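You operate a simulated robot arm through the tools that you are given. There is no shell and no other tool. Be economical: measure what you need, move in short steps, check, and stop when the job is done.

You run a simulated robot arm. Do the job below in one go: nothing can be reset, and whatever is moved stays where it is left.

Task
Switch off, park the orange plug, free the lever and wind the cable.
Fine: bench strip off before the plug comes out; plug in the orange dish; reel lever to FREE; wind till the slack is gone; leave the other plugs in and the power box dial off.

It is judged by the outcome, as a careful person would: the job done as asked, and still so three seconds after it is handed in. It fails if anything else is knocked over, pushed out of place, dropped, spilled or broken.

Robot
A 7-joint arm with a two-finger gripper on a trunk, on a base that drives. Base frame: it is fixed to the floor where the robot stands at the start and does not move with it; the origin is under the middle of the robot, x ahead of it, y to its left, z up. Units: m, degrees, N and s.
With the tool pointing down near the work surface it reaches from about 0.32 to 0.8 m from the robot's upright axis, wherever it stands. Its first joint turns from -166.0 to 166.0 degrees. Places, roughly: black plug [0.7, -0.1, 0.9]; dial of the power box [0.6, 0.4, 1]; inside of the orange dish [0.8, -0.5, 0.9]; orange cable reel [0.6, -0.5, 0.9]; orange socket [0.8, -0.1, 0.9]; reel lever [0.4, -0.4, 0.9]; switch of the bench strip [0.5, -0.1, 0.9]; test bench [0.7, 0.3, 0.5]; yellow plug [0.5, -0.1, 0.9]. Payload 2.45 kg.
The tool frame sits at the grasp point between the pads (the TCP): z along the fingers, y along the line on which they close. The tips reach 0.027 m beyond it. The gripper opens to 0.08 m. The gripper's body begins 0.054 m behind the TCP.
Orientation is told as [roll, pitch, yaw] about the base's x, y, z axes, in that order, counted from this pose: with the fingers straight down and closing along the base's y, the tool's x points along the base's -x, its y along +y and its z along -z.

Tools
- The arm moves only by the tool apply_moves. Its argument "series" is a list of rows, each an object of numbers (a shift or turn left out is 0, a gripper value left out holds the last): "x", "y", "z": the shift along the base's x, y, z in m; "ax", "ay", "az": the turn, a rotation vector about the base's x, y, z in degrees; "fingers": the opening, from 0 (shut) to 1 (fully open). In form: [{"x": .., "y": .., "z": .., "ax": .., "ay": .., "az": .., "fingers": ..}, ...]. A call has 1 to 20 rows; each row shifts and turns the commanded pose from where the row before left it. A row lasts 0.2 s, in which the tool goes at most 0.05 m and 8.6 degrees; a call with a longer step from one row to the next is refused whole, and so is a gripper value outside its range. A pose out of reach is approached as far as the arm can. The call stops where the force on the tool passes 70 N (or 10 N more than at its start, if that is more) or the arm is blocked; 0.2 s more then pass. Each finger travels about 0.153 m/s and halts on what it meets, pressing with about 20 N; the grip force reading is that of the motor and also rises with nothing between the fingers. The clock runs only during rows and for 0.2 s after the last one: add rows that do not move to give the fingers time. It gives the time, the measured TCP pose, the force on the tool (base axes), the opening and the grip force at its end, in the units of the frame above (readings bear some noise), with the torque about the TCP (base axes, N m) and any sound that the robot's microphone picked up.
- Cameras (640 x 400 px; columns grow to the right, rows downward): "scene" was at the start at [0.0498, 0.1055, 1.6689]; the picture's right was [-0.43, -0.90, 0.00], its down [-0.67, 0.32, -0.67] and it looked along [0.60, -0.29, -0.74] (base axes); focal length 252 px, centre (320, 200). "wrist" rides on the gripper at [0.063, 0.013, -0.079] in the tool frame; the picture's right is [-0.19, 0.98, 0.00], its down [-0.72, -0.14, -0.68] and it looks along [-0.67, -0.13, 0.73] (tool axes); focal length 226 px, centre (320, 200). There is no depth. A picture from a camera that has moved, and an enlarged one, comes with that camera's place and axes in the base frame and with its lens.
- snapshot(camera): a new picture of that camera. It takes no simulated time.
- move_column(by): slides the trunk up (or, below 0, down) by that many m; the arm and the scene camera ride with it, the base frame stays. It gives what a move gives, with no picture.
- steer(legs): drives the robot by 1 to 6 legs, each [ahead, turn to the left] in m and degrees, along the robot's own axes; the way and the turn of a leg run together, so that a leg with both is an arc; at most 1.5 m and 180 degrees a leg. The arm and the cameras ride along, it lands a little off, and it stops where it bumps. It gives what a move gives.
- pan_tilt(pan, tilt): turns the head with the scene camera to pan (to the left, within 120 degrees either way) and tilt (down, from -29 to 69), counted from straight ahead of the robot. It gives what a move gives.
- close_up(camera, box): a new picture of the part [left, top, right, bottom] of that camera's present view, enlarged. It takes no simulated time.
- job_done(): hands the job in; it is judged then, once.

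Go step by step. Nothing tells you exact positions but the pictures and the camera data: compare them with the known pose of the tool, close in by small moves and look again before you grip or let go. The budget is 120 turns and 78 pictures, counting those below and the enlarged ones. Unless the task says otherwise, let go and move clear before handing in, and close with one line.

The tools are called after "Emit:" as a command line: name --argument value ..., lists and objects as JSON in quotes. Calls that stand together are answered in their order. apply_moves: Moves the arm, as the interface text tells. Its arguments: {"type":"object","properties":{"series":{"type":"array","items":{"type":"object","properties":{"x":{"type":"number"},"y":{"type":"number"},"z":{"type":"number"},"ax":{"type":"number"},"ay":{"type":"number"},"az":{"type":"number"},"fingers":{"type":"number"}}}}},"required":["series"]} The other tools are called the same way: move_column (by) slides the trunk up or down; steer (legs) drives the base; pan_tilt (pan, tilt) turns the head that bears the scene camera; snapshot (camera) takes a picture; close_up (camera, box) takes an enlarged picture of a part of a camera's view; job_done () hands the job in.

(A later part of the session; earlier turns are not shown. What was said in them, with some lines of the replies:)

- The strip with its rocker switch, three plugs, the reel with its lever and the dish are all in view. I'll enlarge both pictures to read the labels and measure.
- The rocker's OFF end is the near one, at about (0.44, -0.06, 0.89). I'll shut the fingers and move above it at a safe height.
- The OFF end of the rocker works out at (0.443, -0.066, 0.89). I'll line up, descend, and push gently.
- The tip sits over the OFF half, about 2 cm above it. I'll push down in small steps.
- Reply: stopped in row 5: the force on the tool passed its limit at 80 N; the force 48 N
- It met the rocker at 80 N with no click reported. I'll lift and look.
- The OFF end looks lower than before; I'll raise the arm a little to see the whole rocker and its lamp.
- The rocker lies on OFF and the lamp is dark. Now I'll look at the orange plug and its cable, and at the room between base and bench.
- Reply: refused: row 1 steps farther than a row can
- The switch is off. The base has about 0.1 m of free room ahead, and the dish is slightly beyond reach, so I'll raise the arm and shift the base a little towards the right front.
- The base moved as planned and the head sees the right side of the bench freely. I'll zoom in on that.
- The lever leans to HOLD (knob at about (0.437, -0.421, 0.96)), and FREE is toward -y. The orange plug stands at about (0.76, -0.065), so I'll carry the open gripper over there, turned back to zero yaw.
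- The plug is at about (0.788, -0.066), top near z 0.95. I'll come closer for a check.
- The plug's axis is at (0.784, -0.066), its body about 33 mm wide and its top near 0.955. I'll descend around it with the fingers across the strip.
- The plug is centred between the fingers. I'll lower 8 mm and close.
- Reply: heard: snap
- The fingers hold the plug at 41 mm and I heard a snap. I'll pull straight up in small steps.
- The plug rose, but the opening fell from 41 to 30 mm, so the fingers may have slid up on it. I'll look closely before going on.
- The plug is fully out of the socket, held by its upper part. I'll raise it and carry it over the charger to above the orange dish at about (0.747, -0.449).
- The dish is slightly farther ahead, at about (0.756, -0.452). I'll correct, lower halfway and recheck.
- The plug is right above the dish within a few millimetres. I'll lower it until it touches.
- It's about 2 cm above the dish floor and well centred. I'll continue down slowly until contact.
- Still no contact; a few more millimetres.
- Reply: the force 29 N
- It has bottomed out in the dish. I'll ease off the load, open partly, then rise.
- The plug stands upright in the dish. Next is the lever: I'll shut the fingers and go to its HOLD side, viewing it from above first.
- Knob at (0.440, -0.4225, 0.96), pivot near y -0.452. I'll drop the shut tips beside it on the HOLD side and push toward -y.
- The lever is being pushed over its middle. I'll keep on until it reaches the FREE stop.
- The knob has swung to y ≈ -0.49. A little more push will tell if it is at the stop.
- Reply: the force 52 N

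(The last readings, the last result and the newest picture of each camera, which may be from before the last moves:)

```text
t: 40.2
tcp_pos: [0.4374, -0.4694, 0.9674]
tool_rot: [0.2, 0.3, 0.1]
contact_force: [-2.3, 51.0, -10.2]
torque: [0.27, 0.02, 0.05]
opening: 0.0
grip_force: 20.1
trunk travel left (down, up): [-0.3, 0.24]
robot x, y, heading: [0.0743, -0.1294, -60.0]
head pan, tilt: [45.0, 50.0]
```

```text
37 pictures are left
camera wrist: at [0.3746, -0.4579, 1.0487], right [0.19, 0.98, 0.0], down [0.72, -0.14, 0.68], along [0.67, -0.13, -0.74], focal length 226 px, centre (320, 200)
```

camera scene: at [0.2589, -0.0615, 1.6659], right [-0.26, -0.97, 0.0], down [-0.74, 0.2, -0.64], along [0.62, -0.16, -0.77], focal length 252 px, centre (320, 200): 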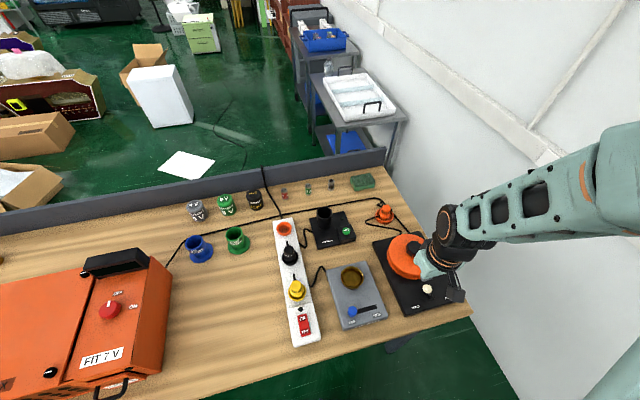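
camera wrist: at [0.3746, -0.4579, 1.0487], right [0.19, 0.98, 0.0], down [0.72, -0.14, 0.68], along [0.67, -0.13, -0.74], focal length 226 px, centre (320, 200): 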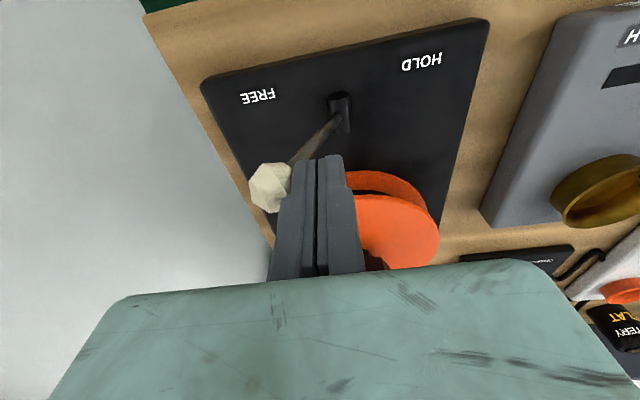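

The lever is hard against its FREE stop. I'll back away, rise, and view the lever and the reel.

Emit:
apply_moves --series '[{"y": 0.02}, {"y": 0.03}, {"z": 0.045}, {"z": 0.045}, {"z": 0.045}, {"x": -0.03, "y": 0.03}, {}]'

Emit:
snapshot --camera "wrist"

Emit:
close_up --camera "scene" --box '[350, 180, 480, 330]'

```text
t: 41.8
tcp_pos: [0.4068, -0.3985, 1.1034]
tool_rot: [0.0, 0.0, 0.0]
contact_force: [0.8, -0.7, -0.2]
torque: [0.0, 0.0, 0.01]
opening: 0.0
grip_force: 19.6
trunk travel left (down, up): [-0.3, 0.24]
robot x, y, heading: [0.0751, -0.1312, -59.9]
head pan, tilt: [45.0, 50.0]
```

```text
36 pictures are left
camera wrist: at [0.3442, -0.3862, 1.1832], right [0.19, 0.98, 0.0], down [0.72, -0.14, 0.68], along [0.67, -0.13, -0.73], focal length 226 px, centre (320, 200)
```

wrist: 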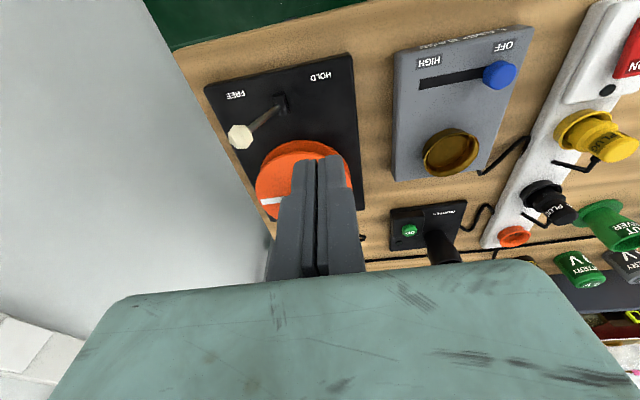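

```text
2.67 times, centred on (415, 255) of scene
camera zoom: at [0.2592, -0.0615, 1.6659], right [-0.26, -0.97, 0.0], down [-0.74, 0.2, -0.64], along [0.62, -0.16, -0.77], focal length 673 px, centre (67, 53)
```

zoom: 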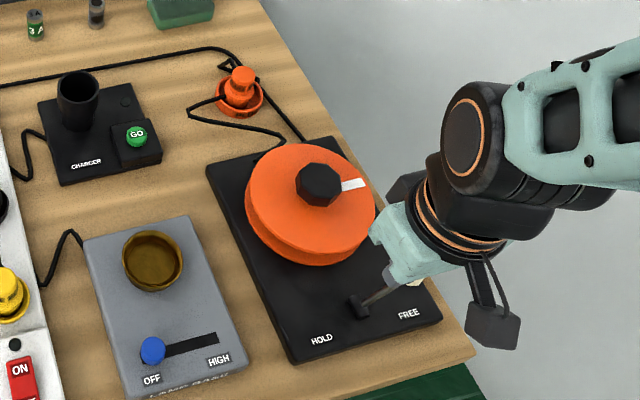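

The lever rests at FREE. Now I'll look closely at the reel, its knob and the cable's entry.

Emit:
apply_moves --series '[{"x": 0.03, "y": -0.02}, {"x": 0.03, "y": -0.02}, {"x": 0.03, "y": -0.01, "fingers": 1}, {}, {}]'

Emit:
snapshot --camera "wrist"

Emit:
close_up --camera "scene" --box '[360, 180, 480, 300]'

```text
t: 43.0
tcp_pos: [0.4984, -0.4467, 1.1016]
tool_rot: [0.0, 0.0, -0.1]
contact_force: [0.4, -0.3, 0.2]
torque: [-0.02, 0.01, -0.02]
opening: 0.0798
grip_force: 0.1
trunk travel left (down, up): [-0.3, 0.24]
robot x, y, heading: [0.0738, -0.1274, -59.9]
head pan, tilt: [45.0, 50.0]
```

```text
34 pictures are left
camera wrist: at [0.4346, -0.4346, 1.1822], right [0.19, 0.98, 0.0], down [0.72, -0.14, 0.68], along [0.67, -0.13, -0.73], focal length 226 px, centre (320, 200)
```

wrist: 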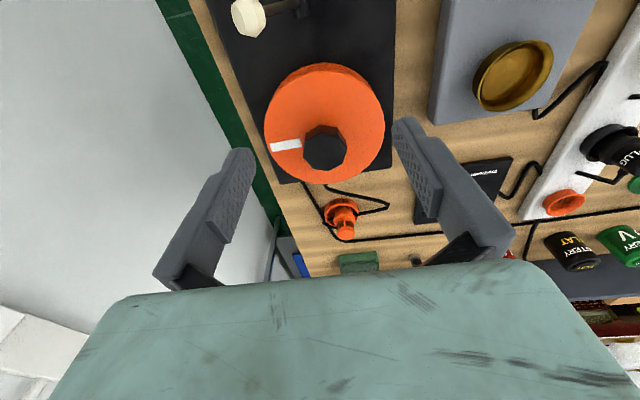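

```text
3.33 times, centred on (420, 240) of scene
camera zoom: at [0.2587, -0.0614, 1.666], right [-0.26, -0.97, 0.0], down [-0.74, 0.2, -0.64], along [0.62, -0.16, -0.77], focal length 841 px, centre (-13, 67)
```

zoom: 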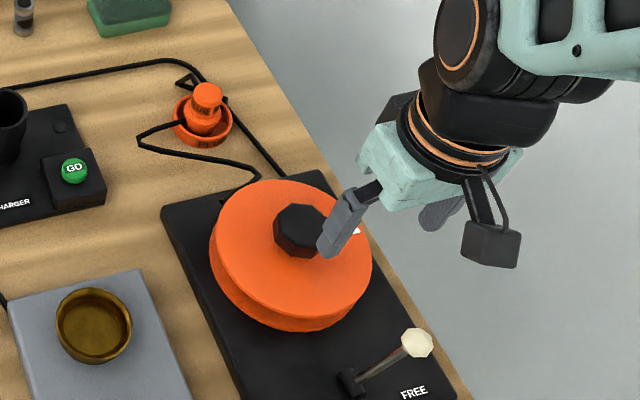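

The reel disc is centred at about (0.553, -0.452), with a knob about 5 cm wide. I'll move closer above it for an exact fix.

Emit:
apply_moves --series '[{"x": 0.04, "y": -0.004, "z": -0.025}, {"x": 0.01, "z": -0.025}, {}]'

Emit:
snapshot --camera "wrist"

Emit:
close_up --camera "scene" --box '[370, 200, 470, 290]'

```text
t: 43.8
tcp_pos: [0.5468, -0.4477, 1.0522]
tool_rot: [-0.2, -0.1, 0.1]
contact_force: [-0.3, 0.3, 1.1]
torque: [-0.02, 0.0, 0.01]
opening: 0.08
grip_force: 0.1
trunk travel left (down, up): [-0.3, 0.24]
robot x, y, heading: [0.0751, -0.1261, -59.9]
head pan, tilt: [45.0, 50.0]
```

```text
32 pictures are left
camera wrist: at [0.4838, -0.4354, 1.1326], right [0.19, 0.98, 0.0], down [0.72, -0.14, 0.68], along [0.67, -0.13, -0.73], focal length 226 px, centre (320, 200)
```

wrist: 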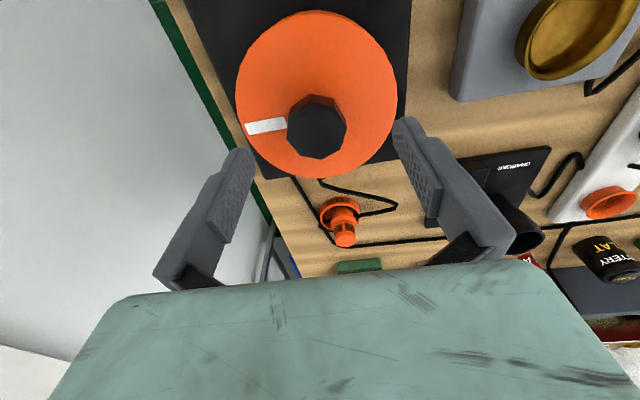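

```text
4.44 times, centred on (420, 245) of scene
camera zoom: at [0.257, -0.0586, 1.6661], right [-0.25, -0.97, 0.0], down [-0.74, 0.19, -0.64], along [0.62, -0.16, -0.77], focal length 1122 px, centre (-124, 0)
```

zoom: 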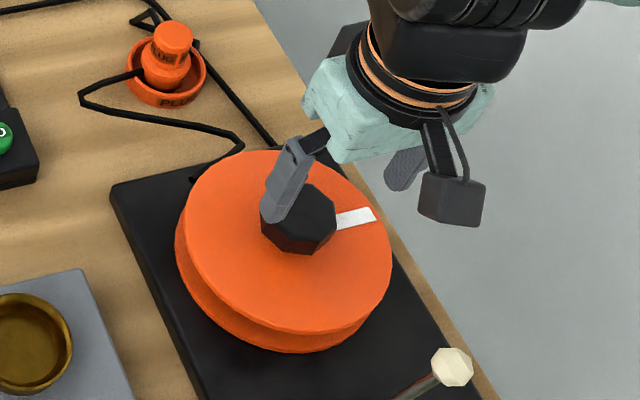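

The cable runs onto the drum counter-clockwise seen from above, so winding should be a counter-clockwise turn. The knob sits at about (0.551, -0.451), top near 0.98; I'll descend over it.

Emit:
apply_moves --series '[{"x": 0.004, "y": -0.002, "z": -0.03}, {"z": -0.03}, {"z": -0.015}, {}]'

Emit:
snapshot --camera "wrist"

```text
t: 44.8
tcp_pos: [0.5517, -0.4541, 0.9774]
tool_rot: [0.0, 0.1, 0.0]
contact_force: [0.0, 0.1, 0.2]
torque: [0.0, -0.01, 0.0]
opening: 0.0798
grip_force: 0.0
trunk travel left (down, up): [-0.3, 0.24]
robot x, y, heading: [0.0754, -0.13, -60.0]
head pan, tilt: [45.0, 50.0]
```

```text
30 pictures are left
camera wrist: at [0.4884, -0.4414, 1.0576], right [0.19, 0.98, 0.0], down [0.72, -0.14, 0.68], along [0.67, -0.13, -0.73], focal length 226 px, centre (320, 200)
```

wrist: 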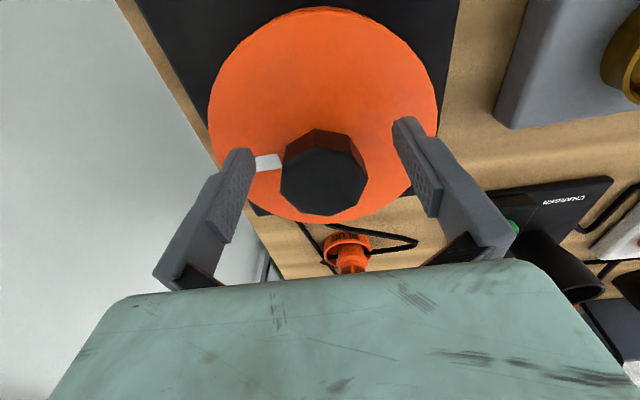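

The knob is centred between the fingers. I'll lower 9 mm, grip, and turn about 34° counter-clockwise as a test.

Emit:
apply_moves --series '[{"z": -0.009}, {"fingers": 0}, {}, {}, {"az": 8.5}, {"az": 8.5}, {"az": 8.5}, {"az": 8.5}, {}]'

Emit:
snapshot --camera "wrist"

Emit:
close_up --camera "scene" --box '[350, 180, 470, 290]'

```text
t: 46.5
tcp_pos: [0.5358, -0.4593, 0.9665]
tool_rot: [0.7, 1.7, 26.9]
contact_force: [-21.2, -3.0, 5.9]
torque: [-0.39, 0.21, 0.0]
opening: 0.0
grip_force: 29.3
trunk travel left (down, up): [-0.3, 0.24]
robot x, y, heading: [0.0759, -0.1258, -60.0]
head pan, tilt: [45.0, 50.0]
stopped in row 8: the force on the tool passed its limit at 77 N (the readings are from after the stop); the commanded pose is now the measured one
```

```text
29 pictures are left
camera wrist: at [0.4768, -0.4771, 1.0482], right [-0.27, 0.96, 0.01], down [0.73, 0.2, 0.66], along [0.63, 0.18, -0.75], focal length 226 px, centre (320, 200)
```

wrist: 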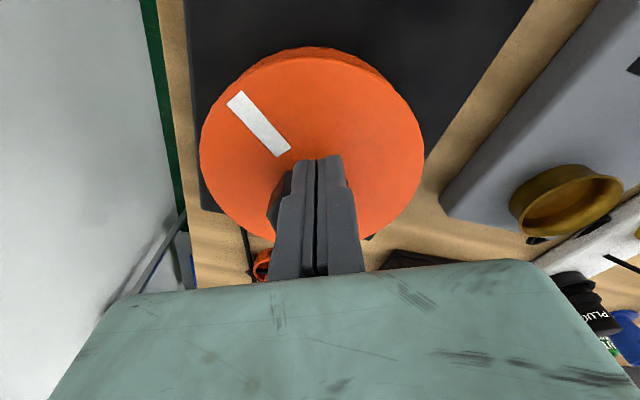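

```text
3.64 times, centred on (410, 235) of scene
camera zoom: at [0.2578, -0.0597, 1.6663], right [-0.26, -0.97, 0.0], down [-0.74, 0.2, -0.64], along [0.62, -0.17, -0.77], focal length 918 px, centre (-7, 73)
```

zoom: 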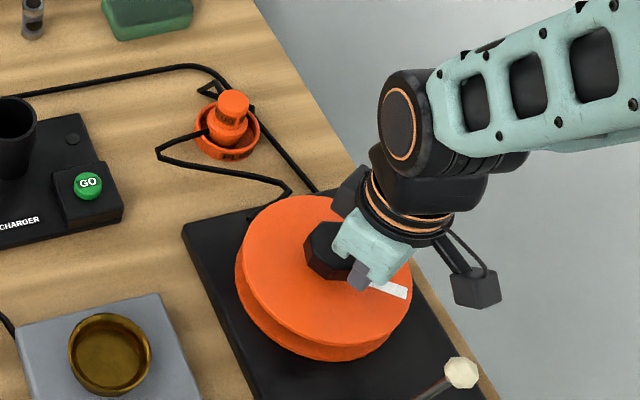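

The grip slid off: the knob axis lies farther ahead than I took it. Recomputing from the disc's edges gives an axis of (0.560, -0.451) with the knob top at 0.966. I'll rise and look again.

Emit:
apply_moves --series '[{"x": -0.003, "z": 0.02}, {"z": 0.04}, {"az": -8.5}, {"az": -8.5}, {"az": -8.5, "fingers": 1}, {"az": -1.4}, {}]'

Emit:
snapshot --camera "wrist"

Emit:
close_up --camera "scene" --box '[350, 180, 470, 290]'

```text
t: 48.1
tcp_pos: [0.5377, -0.4598, 1.027]
tool_rot: [0.5, 1.3, 0.2]
contact_force: [0.9, 0.3, -0.7]
torque: [0.0, 0.0, 0.01]
opening: 0.08
grip_force: 0.1
trunk travel left (down, up): [-0.3, 0.24]
robot x, y, heading: [0.0749, -0.1275, -60.0]
head pan, tilt: [45.0, 50.0]
```

```text
27 pictures are left
camera wrist: at [0.4765, -0.4479, 1.1078], right [0.19, 0.98, 0.0], down [0.73, -0.15, 0.66], along [0.65, -0.12, -0.75], focal length 226 px, centre (320, 200)
```

wrist: 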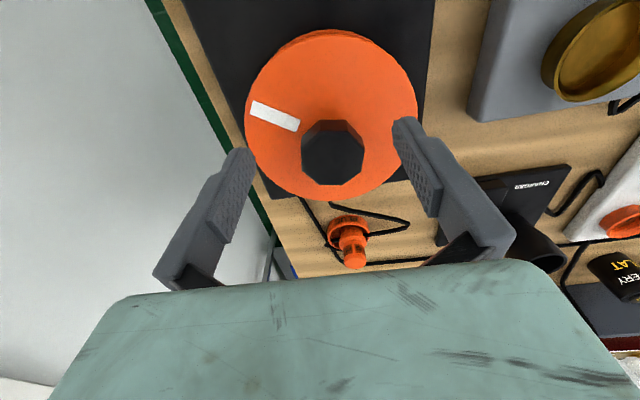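

```text
3.64 times, centred on (410, 235) of scene
camera zoom: at [0.2589, -0.0622, 1.666], right [-0.26, -0.97, 0.0], down [-0.74, 0.2, -0.64], along [0.62, -0.17, -0.77], focal length 918 px, centre (-7, 73)
```

zoom: 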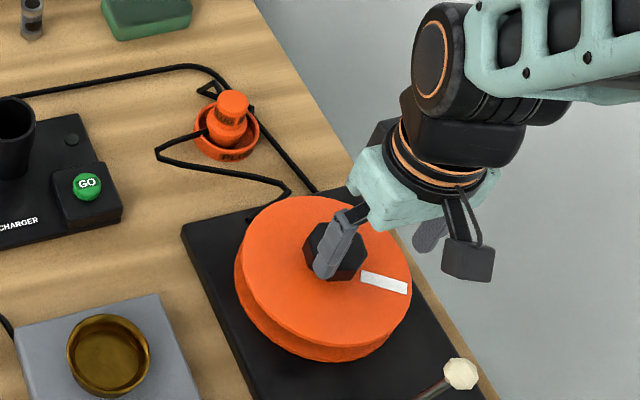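

Axis confirmed at (0.561, -0.453) with the knob top at 0.963. I'll level the tool, recentre, descend and grip.

Emit:
apply_moves --series '[{"x": 0.0235, "y": 0.007, "ax": -0.5, "ay": -1.3}, {}, {"z": -0.03}, {"z": -0.025}, {"z": -0.008}, {"fingers": 0}, {}, {}, {}]'

Emit:
snapshot --camera "wrist"

```text
t: 50.1
tcp_pos: [0.5595, -0.4543, 0.9637]
tool_rot: [0.0, 0.0, 0.1]
contact_force: [-1.6, -23.8, -5.5]
torque: [-1.08, -0.5, -0.19]
opening: 0.0511
grip_force: 45.0
trunk travel left (down, up): [-0.3, 0.24]
robot x, y, heading: [0.0756, -0.1277, -60.1]
head pan, tilt: [45.0, 50.0]
```

```text
25 pictures are left
camera wrist: at [0.4973, -0.4432, 1.0426], right [0.19, 0.98, 0.0], down [0.72, -0.14, 0.68], along [0.67, -0.13, -0.73], focal length 226 px, centre (320, 200)
```

wrist: 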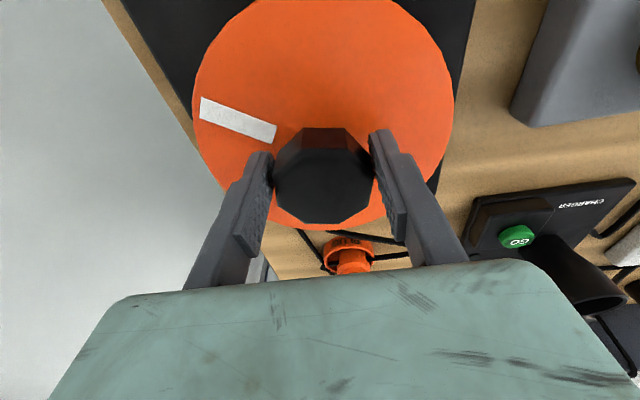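

The knob is gripped squarely at 51 mm with a small side load. I'll ease 3 mm sideways and turn counter-clockwise.

Emit:
apply_moves --series '[{"y": -0.003}, {}, {"az": 6}, {"az": 6}, {"az": 6}, {"az": 6}, {"az": 6}, {}]'

Emit:
close_up --camera "scene" --box '[350, 180, 470, 290]'

```text
t: 51.9
tcp_pos: [0.5613, -0.4587, 0.9622]
tool_rot: [0.1, -0.1, 30.1]
contact_force: [0.6, -26.8, 3.7]
torque: [-1.18, 0.29, -0.17]
opening: 0.0515
grip_force: 45.2
trunk travel left (down, up): [-0.3, 0.24]
robot x, y, heading: [0.077, -0.1305, -59.8]
head pan, tilt: [45.0, 50.0]
```

```text
3.64 times, centred on (410, 235) of scene
camera zoom: at [0.2593, -0.0658, 1.6661], right [-0.26, -0.97, 0.0], down [-0.74, 0.2, -0.64], along [0.62, -0.16, -0.77], focal length 918 px, centre (-7, 73)
```

zoom: 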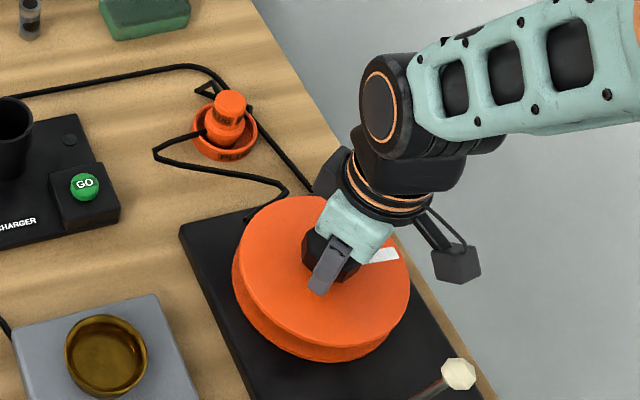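

The reel follows the hand. I'll continue counter-clockwise and watch the slack loop.

Emit:
apply_moves --series '[{"az": 7}, {"az": 7}, {"az": 7}, {"az": 7}, {"az": 7}, {"az": 7}, {"az": 7}, {}]'

Emit:
close_up --camera "scene" --box '[350, 180, 470, 290]'

```text
t: 53.7
tcp_pos: [0.5675, -0.4552, 0.9629]
tool_rot: [-0.7, -0.2, 79.4]
contact_force: [41.7, -14.6, 13.6]
torque: [0.86, -1.17, -0.01]
opening: 0.0512
grip_force: 45.0
trunk travel left (down, up): [-0.3, 0.24]
robot x, y, heading: [0.0724, -0.1281, -59.6]
head pan, tilt: [45.0, 50.0]
```

```text
3.64 times, centred on (410, 235) of scene
camera zoom: at [0.2631, -0.0637, 1.6656], right [-0.26, -0.97, 0.0], down [-0.74, 0.2, -0.64], along [0.62, -0.16, -0.77], focal length 918 px, centre (-7, 73)
```

zoom: 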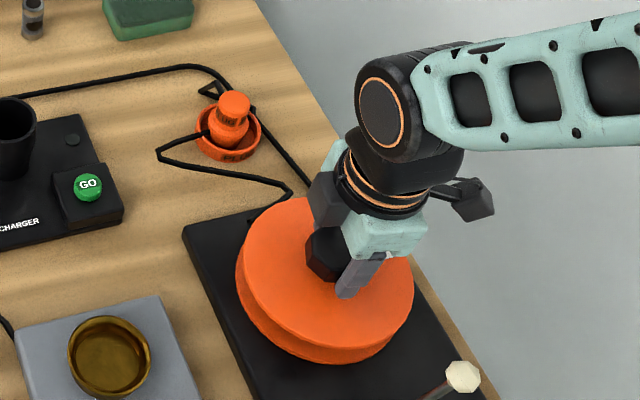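

The reel turns about 80° counter-clockwise, with no clear change in slack yet. I'll release, lift, and take a long back-swing for a bigger stroke, viewing the cable on the way.

Emit:
apply_moves --series '[{"fingers": 1}, {}, {}, {"z": 0.045}, {}, {"az": -8.5}, {"az": -8.5}, {"az": -8.5}, {"az": -8.5}, {"az": -8.5}, {"az": -8.5}, {"az": -8.5}, {"az": -8.5}, {"az": -8.5}, {}]'

Emit:
snapshot --camera "wrist"

Emit:
close_up --camera "scene" --box '[350, 180, 470, 290]'

```text
t: 56.9
tcp_pos: [0.5605, -0.4569, 1.0089]
tool_rot: [0.0, 0.1, 2.5]
contact_force: [-0.1, -0.8, -0.2]
torque: [0.01, 0.01, -0.01]
opening: 0.08
grip_force: 0.0
trunk travel left (down, up): [-0.3, 0.24]
robot x, y, heading: [0.0759, -0.1305, -59.8]
head pan, tilt: [45.0, 50.0]
```

```text
22 pictures are left
camera wrist: at [0.4977, -0.4466, 1.0878], right [0.15, 0.99, 0.0], down [0.72, -0.11, 0.68], along [0.67, -0.1, -0.73], focal length 226 px, centre (320, 200)
```

wrist: 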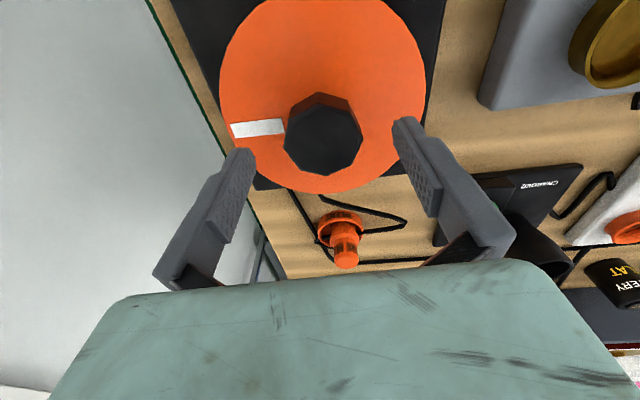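

```text
3.64 times, centred on (410, 235) of scene
camera zoom: at [0.2591, -0.0624, 1.666], right [-0.26, -0.97, 0.0], down [-0.74, 0.2, -0.64], along [0.62, -0.17, -0.77], focal length 918 px, centre (-7, 73)
```

zoom: 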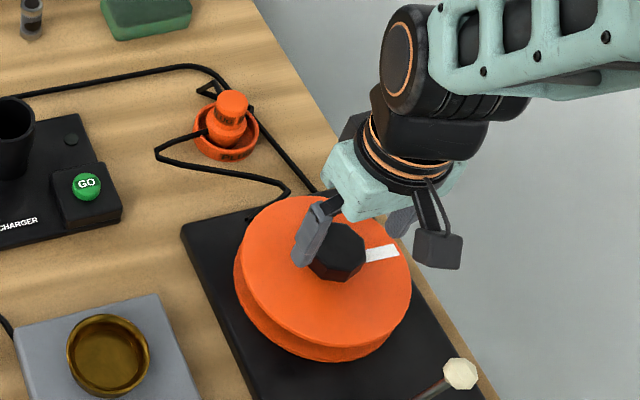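

The mark has come back exactly to where it started: counter-clockwise is blocked there, while it turned freely clockwise before. So winding is clockwise. I'll grip and turn clockwise.

Emit:
apply_moves --series '[{"x": 0.001, "y": 0.003, "az": -2.5, "z": -0.03}, {"z": -0.015}, {"fingers": 0}, {}, {}, {"az": -7}, {"az": -7}, {"az": -7}, {"az": -7}, {"az": -7}, {"az": -7}, {"az": -7}, {"az": -7}, {"az": -7}, {"az": -7}, {"az": -7}, {"az": -7}, {}]'

Emit:
close_up --camera "scene" --box '[350, 180, 470, 290]'

```text
t: 60.7
tcp_pos: [0.5669, -0.4518, 0.9629]
tool_rot: [0.2, -0.1, -83.7]
contact_force: [39.3, 14.7, -4.9]
torque: [-0.16, -0.96, 0.18]
opening: 0.051
grip_force: 45.1
trunk travel left (down, up): [-0.3, 0.24]
robot x, y, heading: [0.0762, -0.1287, -60.0]
head pan, tilt: [45.0, 50.0]
```

```text
3.64 times, centred on (410, 235) of scene
camera zoom: at [0.2638, -0.0607, 1.6653], right [-0.26, -0.97, 0.0], down [-0.74, 0.2, -0.64], along [0.62, -0.17, -0.77], focal length 918 px, centre (-7, 73)
```

zoom: 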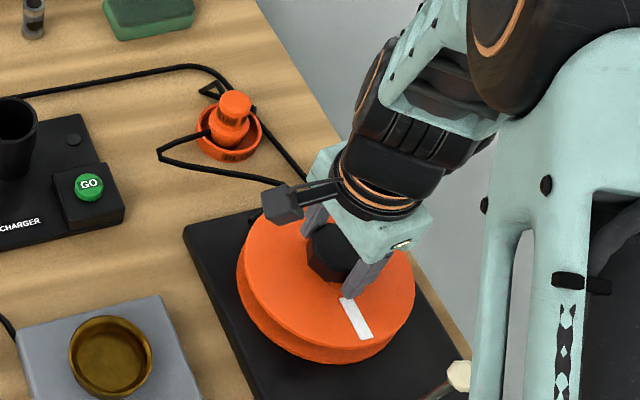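

The reel turned 84° clockwise freely. There is a side pull toward +x, so the axis is a bit farther; I'll shift 5 mm and continue the stroke.

Emit:
apply_moves --series '[{"x": 0.005}, {"az": -7}, {"az": -7}, {"az": -7}, {"az": -7}, {"az": -7}, {"az": -7}, {"az": -7}, {}]'

Emit:
close_up --camera "scene" --box '[350, 180, 470, 290]'

```text
t: 62.7
tcp_pos: [0.571, -0.4529, 0.9607]
tool_rot: [0.1, 0.0, -132.9]
contact_force: [38.1, 3.5, 6.0]
torque: [-0.05, -0.87, 0.12]
opening: 0.0509
grip_force: 45.0
trunk travel left (down, up): [-0.3, 0.24]
robot x, y, heading: [0.0727, -0.1275, -59.6]
head pan, tilt: [45.0, 50.0]
```

```text
3.64 times, centred on (410, 235) of scene
camera zoom: at [0.2632, -0.0612, 1.6655], right [-0.26, -0.97, 0.0], down [-0.74, 0.2, -0.64], along [0.62, -0.17, -0.77], focal length 918 px, centre (-7, 73)
```

zoom: 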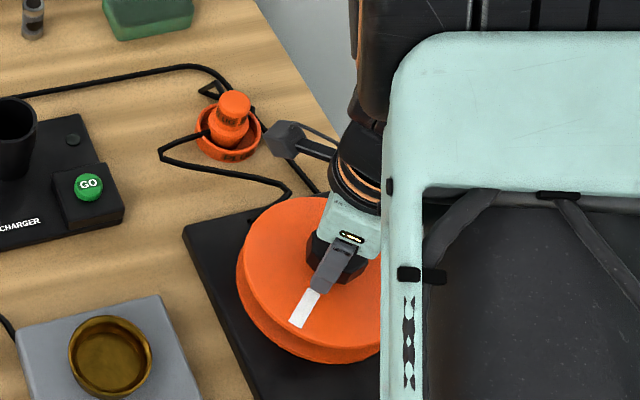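

The reel has turned some 130° clockwise but the drawn cable hasn't changed yet. I'll release, swing back, and take a further long clockwise stroke.

Emit:
apply_moves --series '[{"fingers": 1}, {}, {}, {"z": 0.045}, {"az": 8.4}, {"az": 8.4}, {"az": 8.4}, {"az": 8.4}, {"az": 8.4}, {"az": 8.4}, {"az": 8.4}, {"az": 8.4}, {"az": 8.4}, {"az": 8.4}, {"az": 8.4}, {"az": 8.4}, {"az": 8.4}, {"az": 8.4}, {"az": 8.4}, {}]'

Emit:
snapshot --camera "wrist"

```text
t: 66.9
tcp_pos: [0.5679, -0.4524, 1.0088]
tool_rot: [0.0, -0.1, -6.7]
contact_force: [-0.9, 0.5, 0.5]
torque: [0.04, 0.01, 0.02]
opening: 0.08
grip_force: 0.0
trunk travel left (down, up): [-0.3, 0.24]
robot x, y, heading: [0.073, -0.1305, -59.8]
head pan, tilt: [45.0, 50.0]
```

```text
18 pictures are left
camera wrist: at [0.5064, -0.4327, 1.0884], right [0.31, 0.95, 0.0], down [0.7, -0.22, 0.68], along [0.65, -0.21, -0.73], focal length 226 px, centre (320, 200)
```

wrist: 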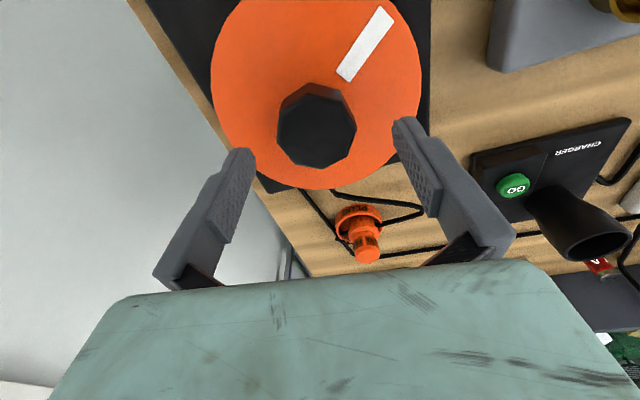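

The mark stayed where I left it, so the turn holds. I'll re-centre to x 0.561, swing on to +77° and grip.

Emit:
apply_moves --series '[{"x": -0.0065, "y": -0.001, "az": 8.4}, {"az": 8.4}, {"az": 8.4}, {"az": 8.4}, {"az": 8.4}, {"az": 8.4}, {"az": 8.4}, {"az": 8.4}, {"az": 8.4}, {"az": 8.4}, {"z": -0.03}, {"z": -0.015}, {"fingers": 0}, {}, {}]'

Emit:
apply_moves --series '[{"az": -8}, {"az": -8}, {"az": -8}, {"az": -8}, {"az": -8}, {"az": -8}, {"az": -8}, {"az": -8}, {"az": -8}, {"az": -8}, {"az": -8}, {"az": -8}, {"az": -8}, {"az": -8}, {"az": -8}, {"az": -8}, {}]'

Emit:
close_up --camera "scene" --box '[350, 180, 470, 290]'

```text
t: 70.1
tcp_pos: [0.5693, -0.4541, 0.9616]
tool_rot: [-0.5, 0.1, 77.1]
contact_force: [46.6, -11.5, -4.4]
torque: [-0.47, -1.02, 0.07]
opening: 0.0512
grip_force: 45.1
trunk travel left (down, up): [-0.3, 0.24]
robot x, y, heading: [0.0766, -0.1311, -59.9]
head pan, tilt: [45.0, 50.0]
```

```text
t: 73.7
tcp_pos: [0.5643, -0.4491, 0.9611]
tool_rot: [0.1, 0.1, -50.8]
contact_force: [33.6, 18.0, 7.4]
torque: [1.27, -0.92, 0.29]
opening: 0.0511
grip_force: 44.9
trunk travel left (down, up): [-0.3, 0.24]
robot x, y, heading: [0.0775, -0.13, -60.0]
head pan, tilt: [45.0, 50.0]
```

```text
3.64 times, centred on (410, 235) of scene
camera zoom: at [0.2631, -0.0593, 1.6654], right [-0.26, -0.97, 0.0], down [-0.74, 0.2, -0.64], along [0.62, -0.17, -0.77], focal length 918 px, centre (-7, 73)
```

zoom: 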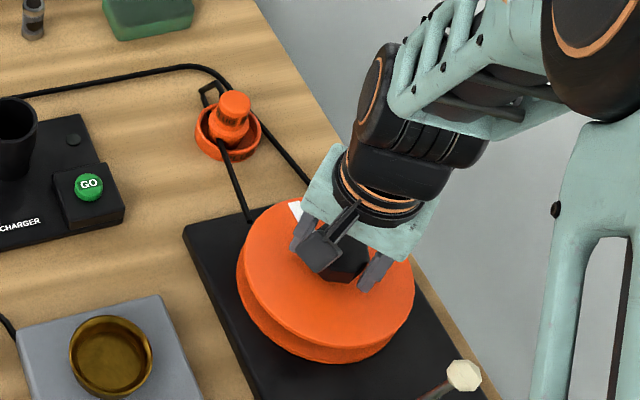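

Clockwise is right: the slack loop is gone from the front and the cable runs straight to the reel, with only a small kink behind the plug. I'll turn a bit further in small steps and watch.

Emit:
apply_moves --series '[{"az": -6}, {"az": -6}, {"az": -6}, {"az": -6}, {}]'

Emit:
close_up --camera "scene" --box '[360, 180, 440, 250]'

```text
t: 74.9
tcp_pos: [0.5669, -0.4458, 0.9621]
tool_rot: [0.1, 0.1, -74.4]
contact_force: [26.3, 35.8, 17.1]
torque: [1.76, -0.45, 1.18]
opening: 0.0505
grip_force: 45.0
trunk travel left (down, up): [-0.3, 0.24]
robot x, y, heading: [0.0767, -0.128, -59.9]
head pan, tilt: [45.0, 50.0]
```

```text
5.71 times, centred on (400, 215) of scene
camera zoom: at [0.2616, -0.057, 1.6656], right [-0.26, -0.97, 0.0], down [-0.74, 0.19, -0.64], along [0.62, -0.17, -0.77], focal length 1442 px, centre (-137, 114)
```

zoom: 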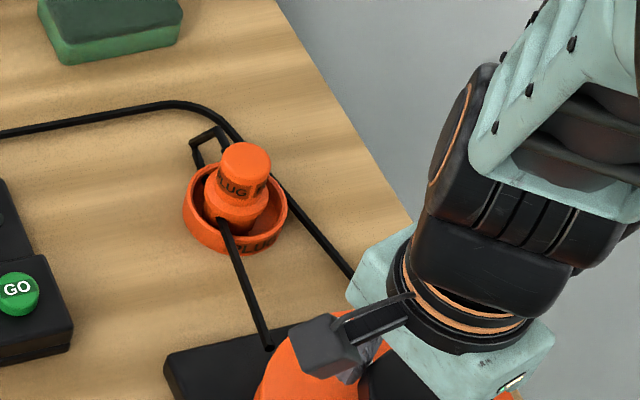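

The torque jumped to 1.2 N·m: the cable is taut and the reel is at its end. I'll release carefully, lift and verify.

Emit:
apply_moves --series '[{"az": 4}, {"fingers": 1}, {}, {}, {"z": 0.03}, {"z": 0.045}, {"z": 0.045}, {"x": -0.04, "az": 8}, {"x": -0.045, "az": 8}, {"x": -0.045, "y": 0.01, "az": 8}, {"y": 0.03, "az": 8, "z": 0.02}, {"az": 8, "y": 0.03}, {}]'

Emit:
snapshot --camera "wrist"

Emit:
snapshot --camera "scene"

Emit:
close_up --camera "scene" --box '[350, 180, 470, 310]'

```text
t: 77.7
tcp_pos: [0.4288, -0.3835, 1.1026]
tool_rot: [0.0, 0.0, -30.7]
contact_force: [0.6, 0.8, -0.1]
torque: [-0.02, 0.0, -0.01]
opening: 0.0799
grip_force: 0.1
trunk travel left (down, up): [-0.3, 0.24]
robot x, y, heading: [0.0769, -0.1267, -59.7]
head pan, tilt: [45.0, 50.0]
```

```text
15 pictures are left
camera wrist: at [0.3807, -0.3406, 1.1833], right [0.67, 0.74, 0.0], down [0.54, -0.49, 0.68], along [0.51, -0.45, -0.73], focal length 226 px, centre (320, 200)
```

wrist: 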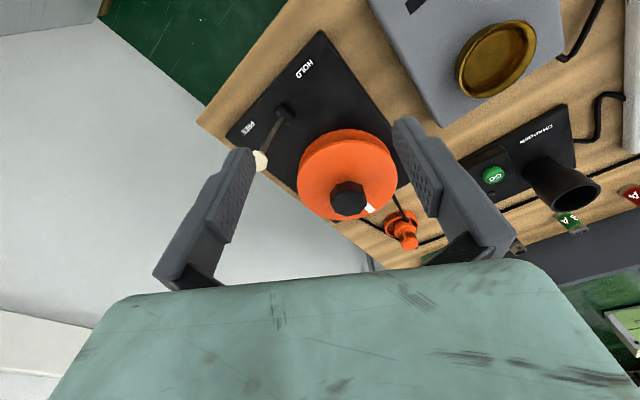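

```text
14 pictures are left
camera scene: at [0.2592, -0.062, 1.666], right [-0.26, -0.97, 0.0], down [-0.74, 0.2, -0.64], along [0.62, -0.17, -0.77], focal length 252 px, centre (320, 200)
```

scene: 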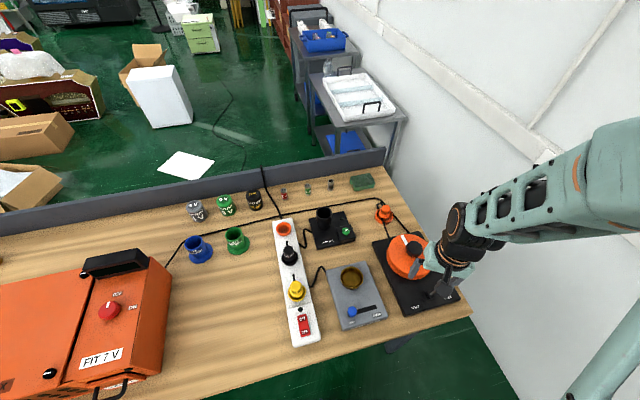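

```text
3.08 times, centred on (410, 245) of scene
camera zoom: at [0.2592, -0.062, 1.666], right [-0.26, -0.97, 0.0], down [-0.74, 0.2, -0.64], along [0.62, -0.17, -0.77], focal length 777 px, centre (43, 62)
```

zoom: 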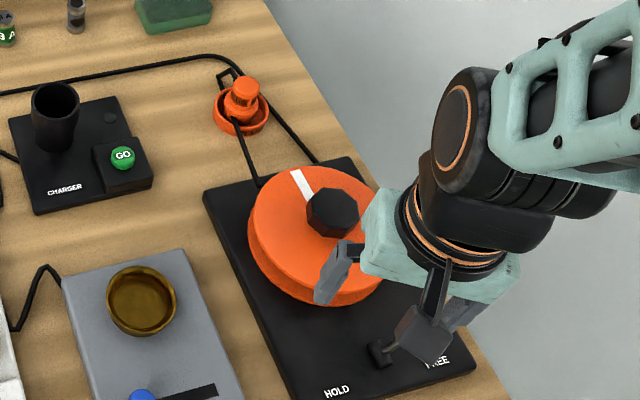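

The cable runs straight from the dish to the reel, the lever is at FREE and the other plugs are in. I'll do one last close check of the plug, then of the strip.

Emit:
apply_moves --series '[{"x": -0.03, "y": 0.03, "z": 0.02}, {"x": -0.03, "y": 0.03, "z": 0.02}, {"z": 0.04}, {}, {}]'

Emit:
close_up --camera "scene" --box '[360, 190, 470, 320]'

Emit:
close_up --camera "scene" --box '[260, 200, 390, 350]'

```text
t: 78.9
tcp_pos: [0.3665, -0.3224, 1.1746]
tool_rot: [0.3, 1.7, -31.2]
contact_force: [0.8, 0.3, 0.1]
torque: [0.04, 0.0, 0.01]
opening: 0.0801
grip_force: 0.0
trunk travel left (down, up): [-0.3, 0.24]
robot x, y, heading: [0.0731, -0.1288, -60.0]
head pan, tilt: [45.0, 50.0]
```

```text
3.08 times, centred on (415, 255) of scene
camera zoom: at [0.2576, -0.068, 1.6653], right [-0.33, -0.94, 0.0], down [-0.73, 0.26, -0.64], along [0.6, -0.21, -0.77], focal length 777 px, centre (28, 31)
```

zoom: 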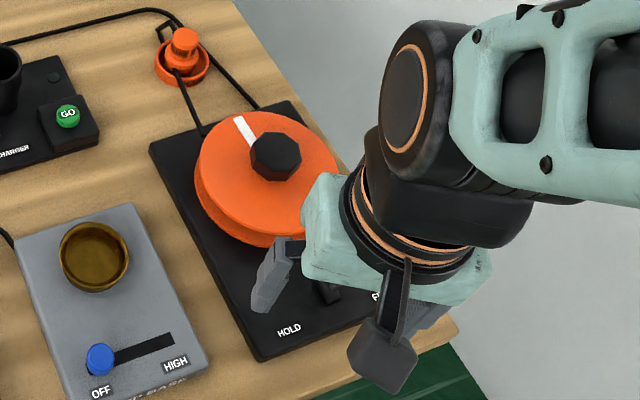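

```text
2.67 times, centred on (325, 275) of scene
camera zoom: at [0.2576, -0.068, 1.6653], right [-0.33, -0.94, 0.0], down [-0.73, 0.26, -0.64], along [0.6, -0.21, -0.77], focal length 673 px, centre (307, 0)
```

zoom: 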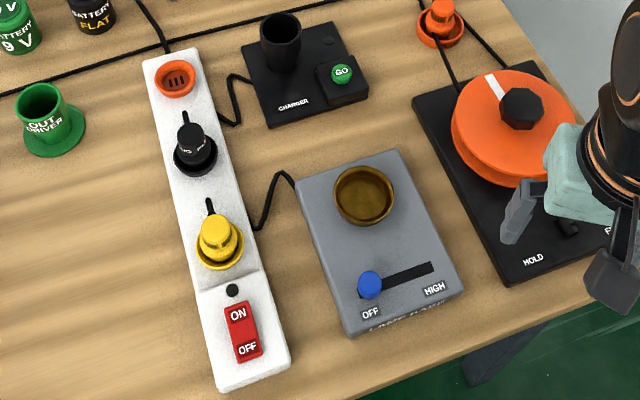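

Everything looks right: strip off with its lamp dark, orange plug in its dish, lever at FREE, cable straight, the black and yellow plugs still in and the dial still off. The gripper is clear, so I'm handing in.

Emit:
job_done

```text
The job is handed in.
```

The strip was switched off first, the orange plug is parked in its dish, the reel lever is at FREE, and the cable is wound until it pulled tight. The other plugs and the power box dial were left alone.
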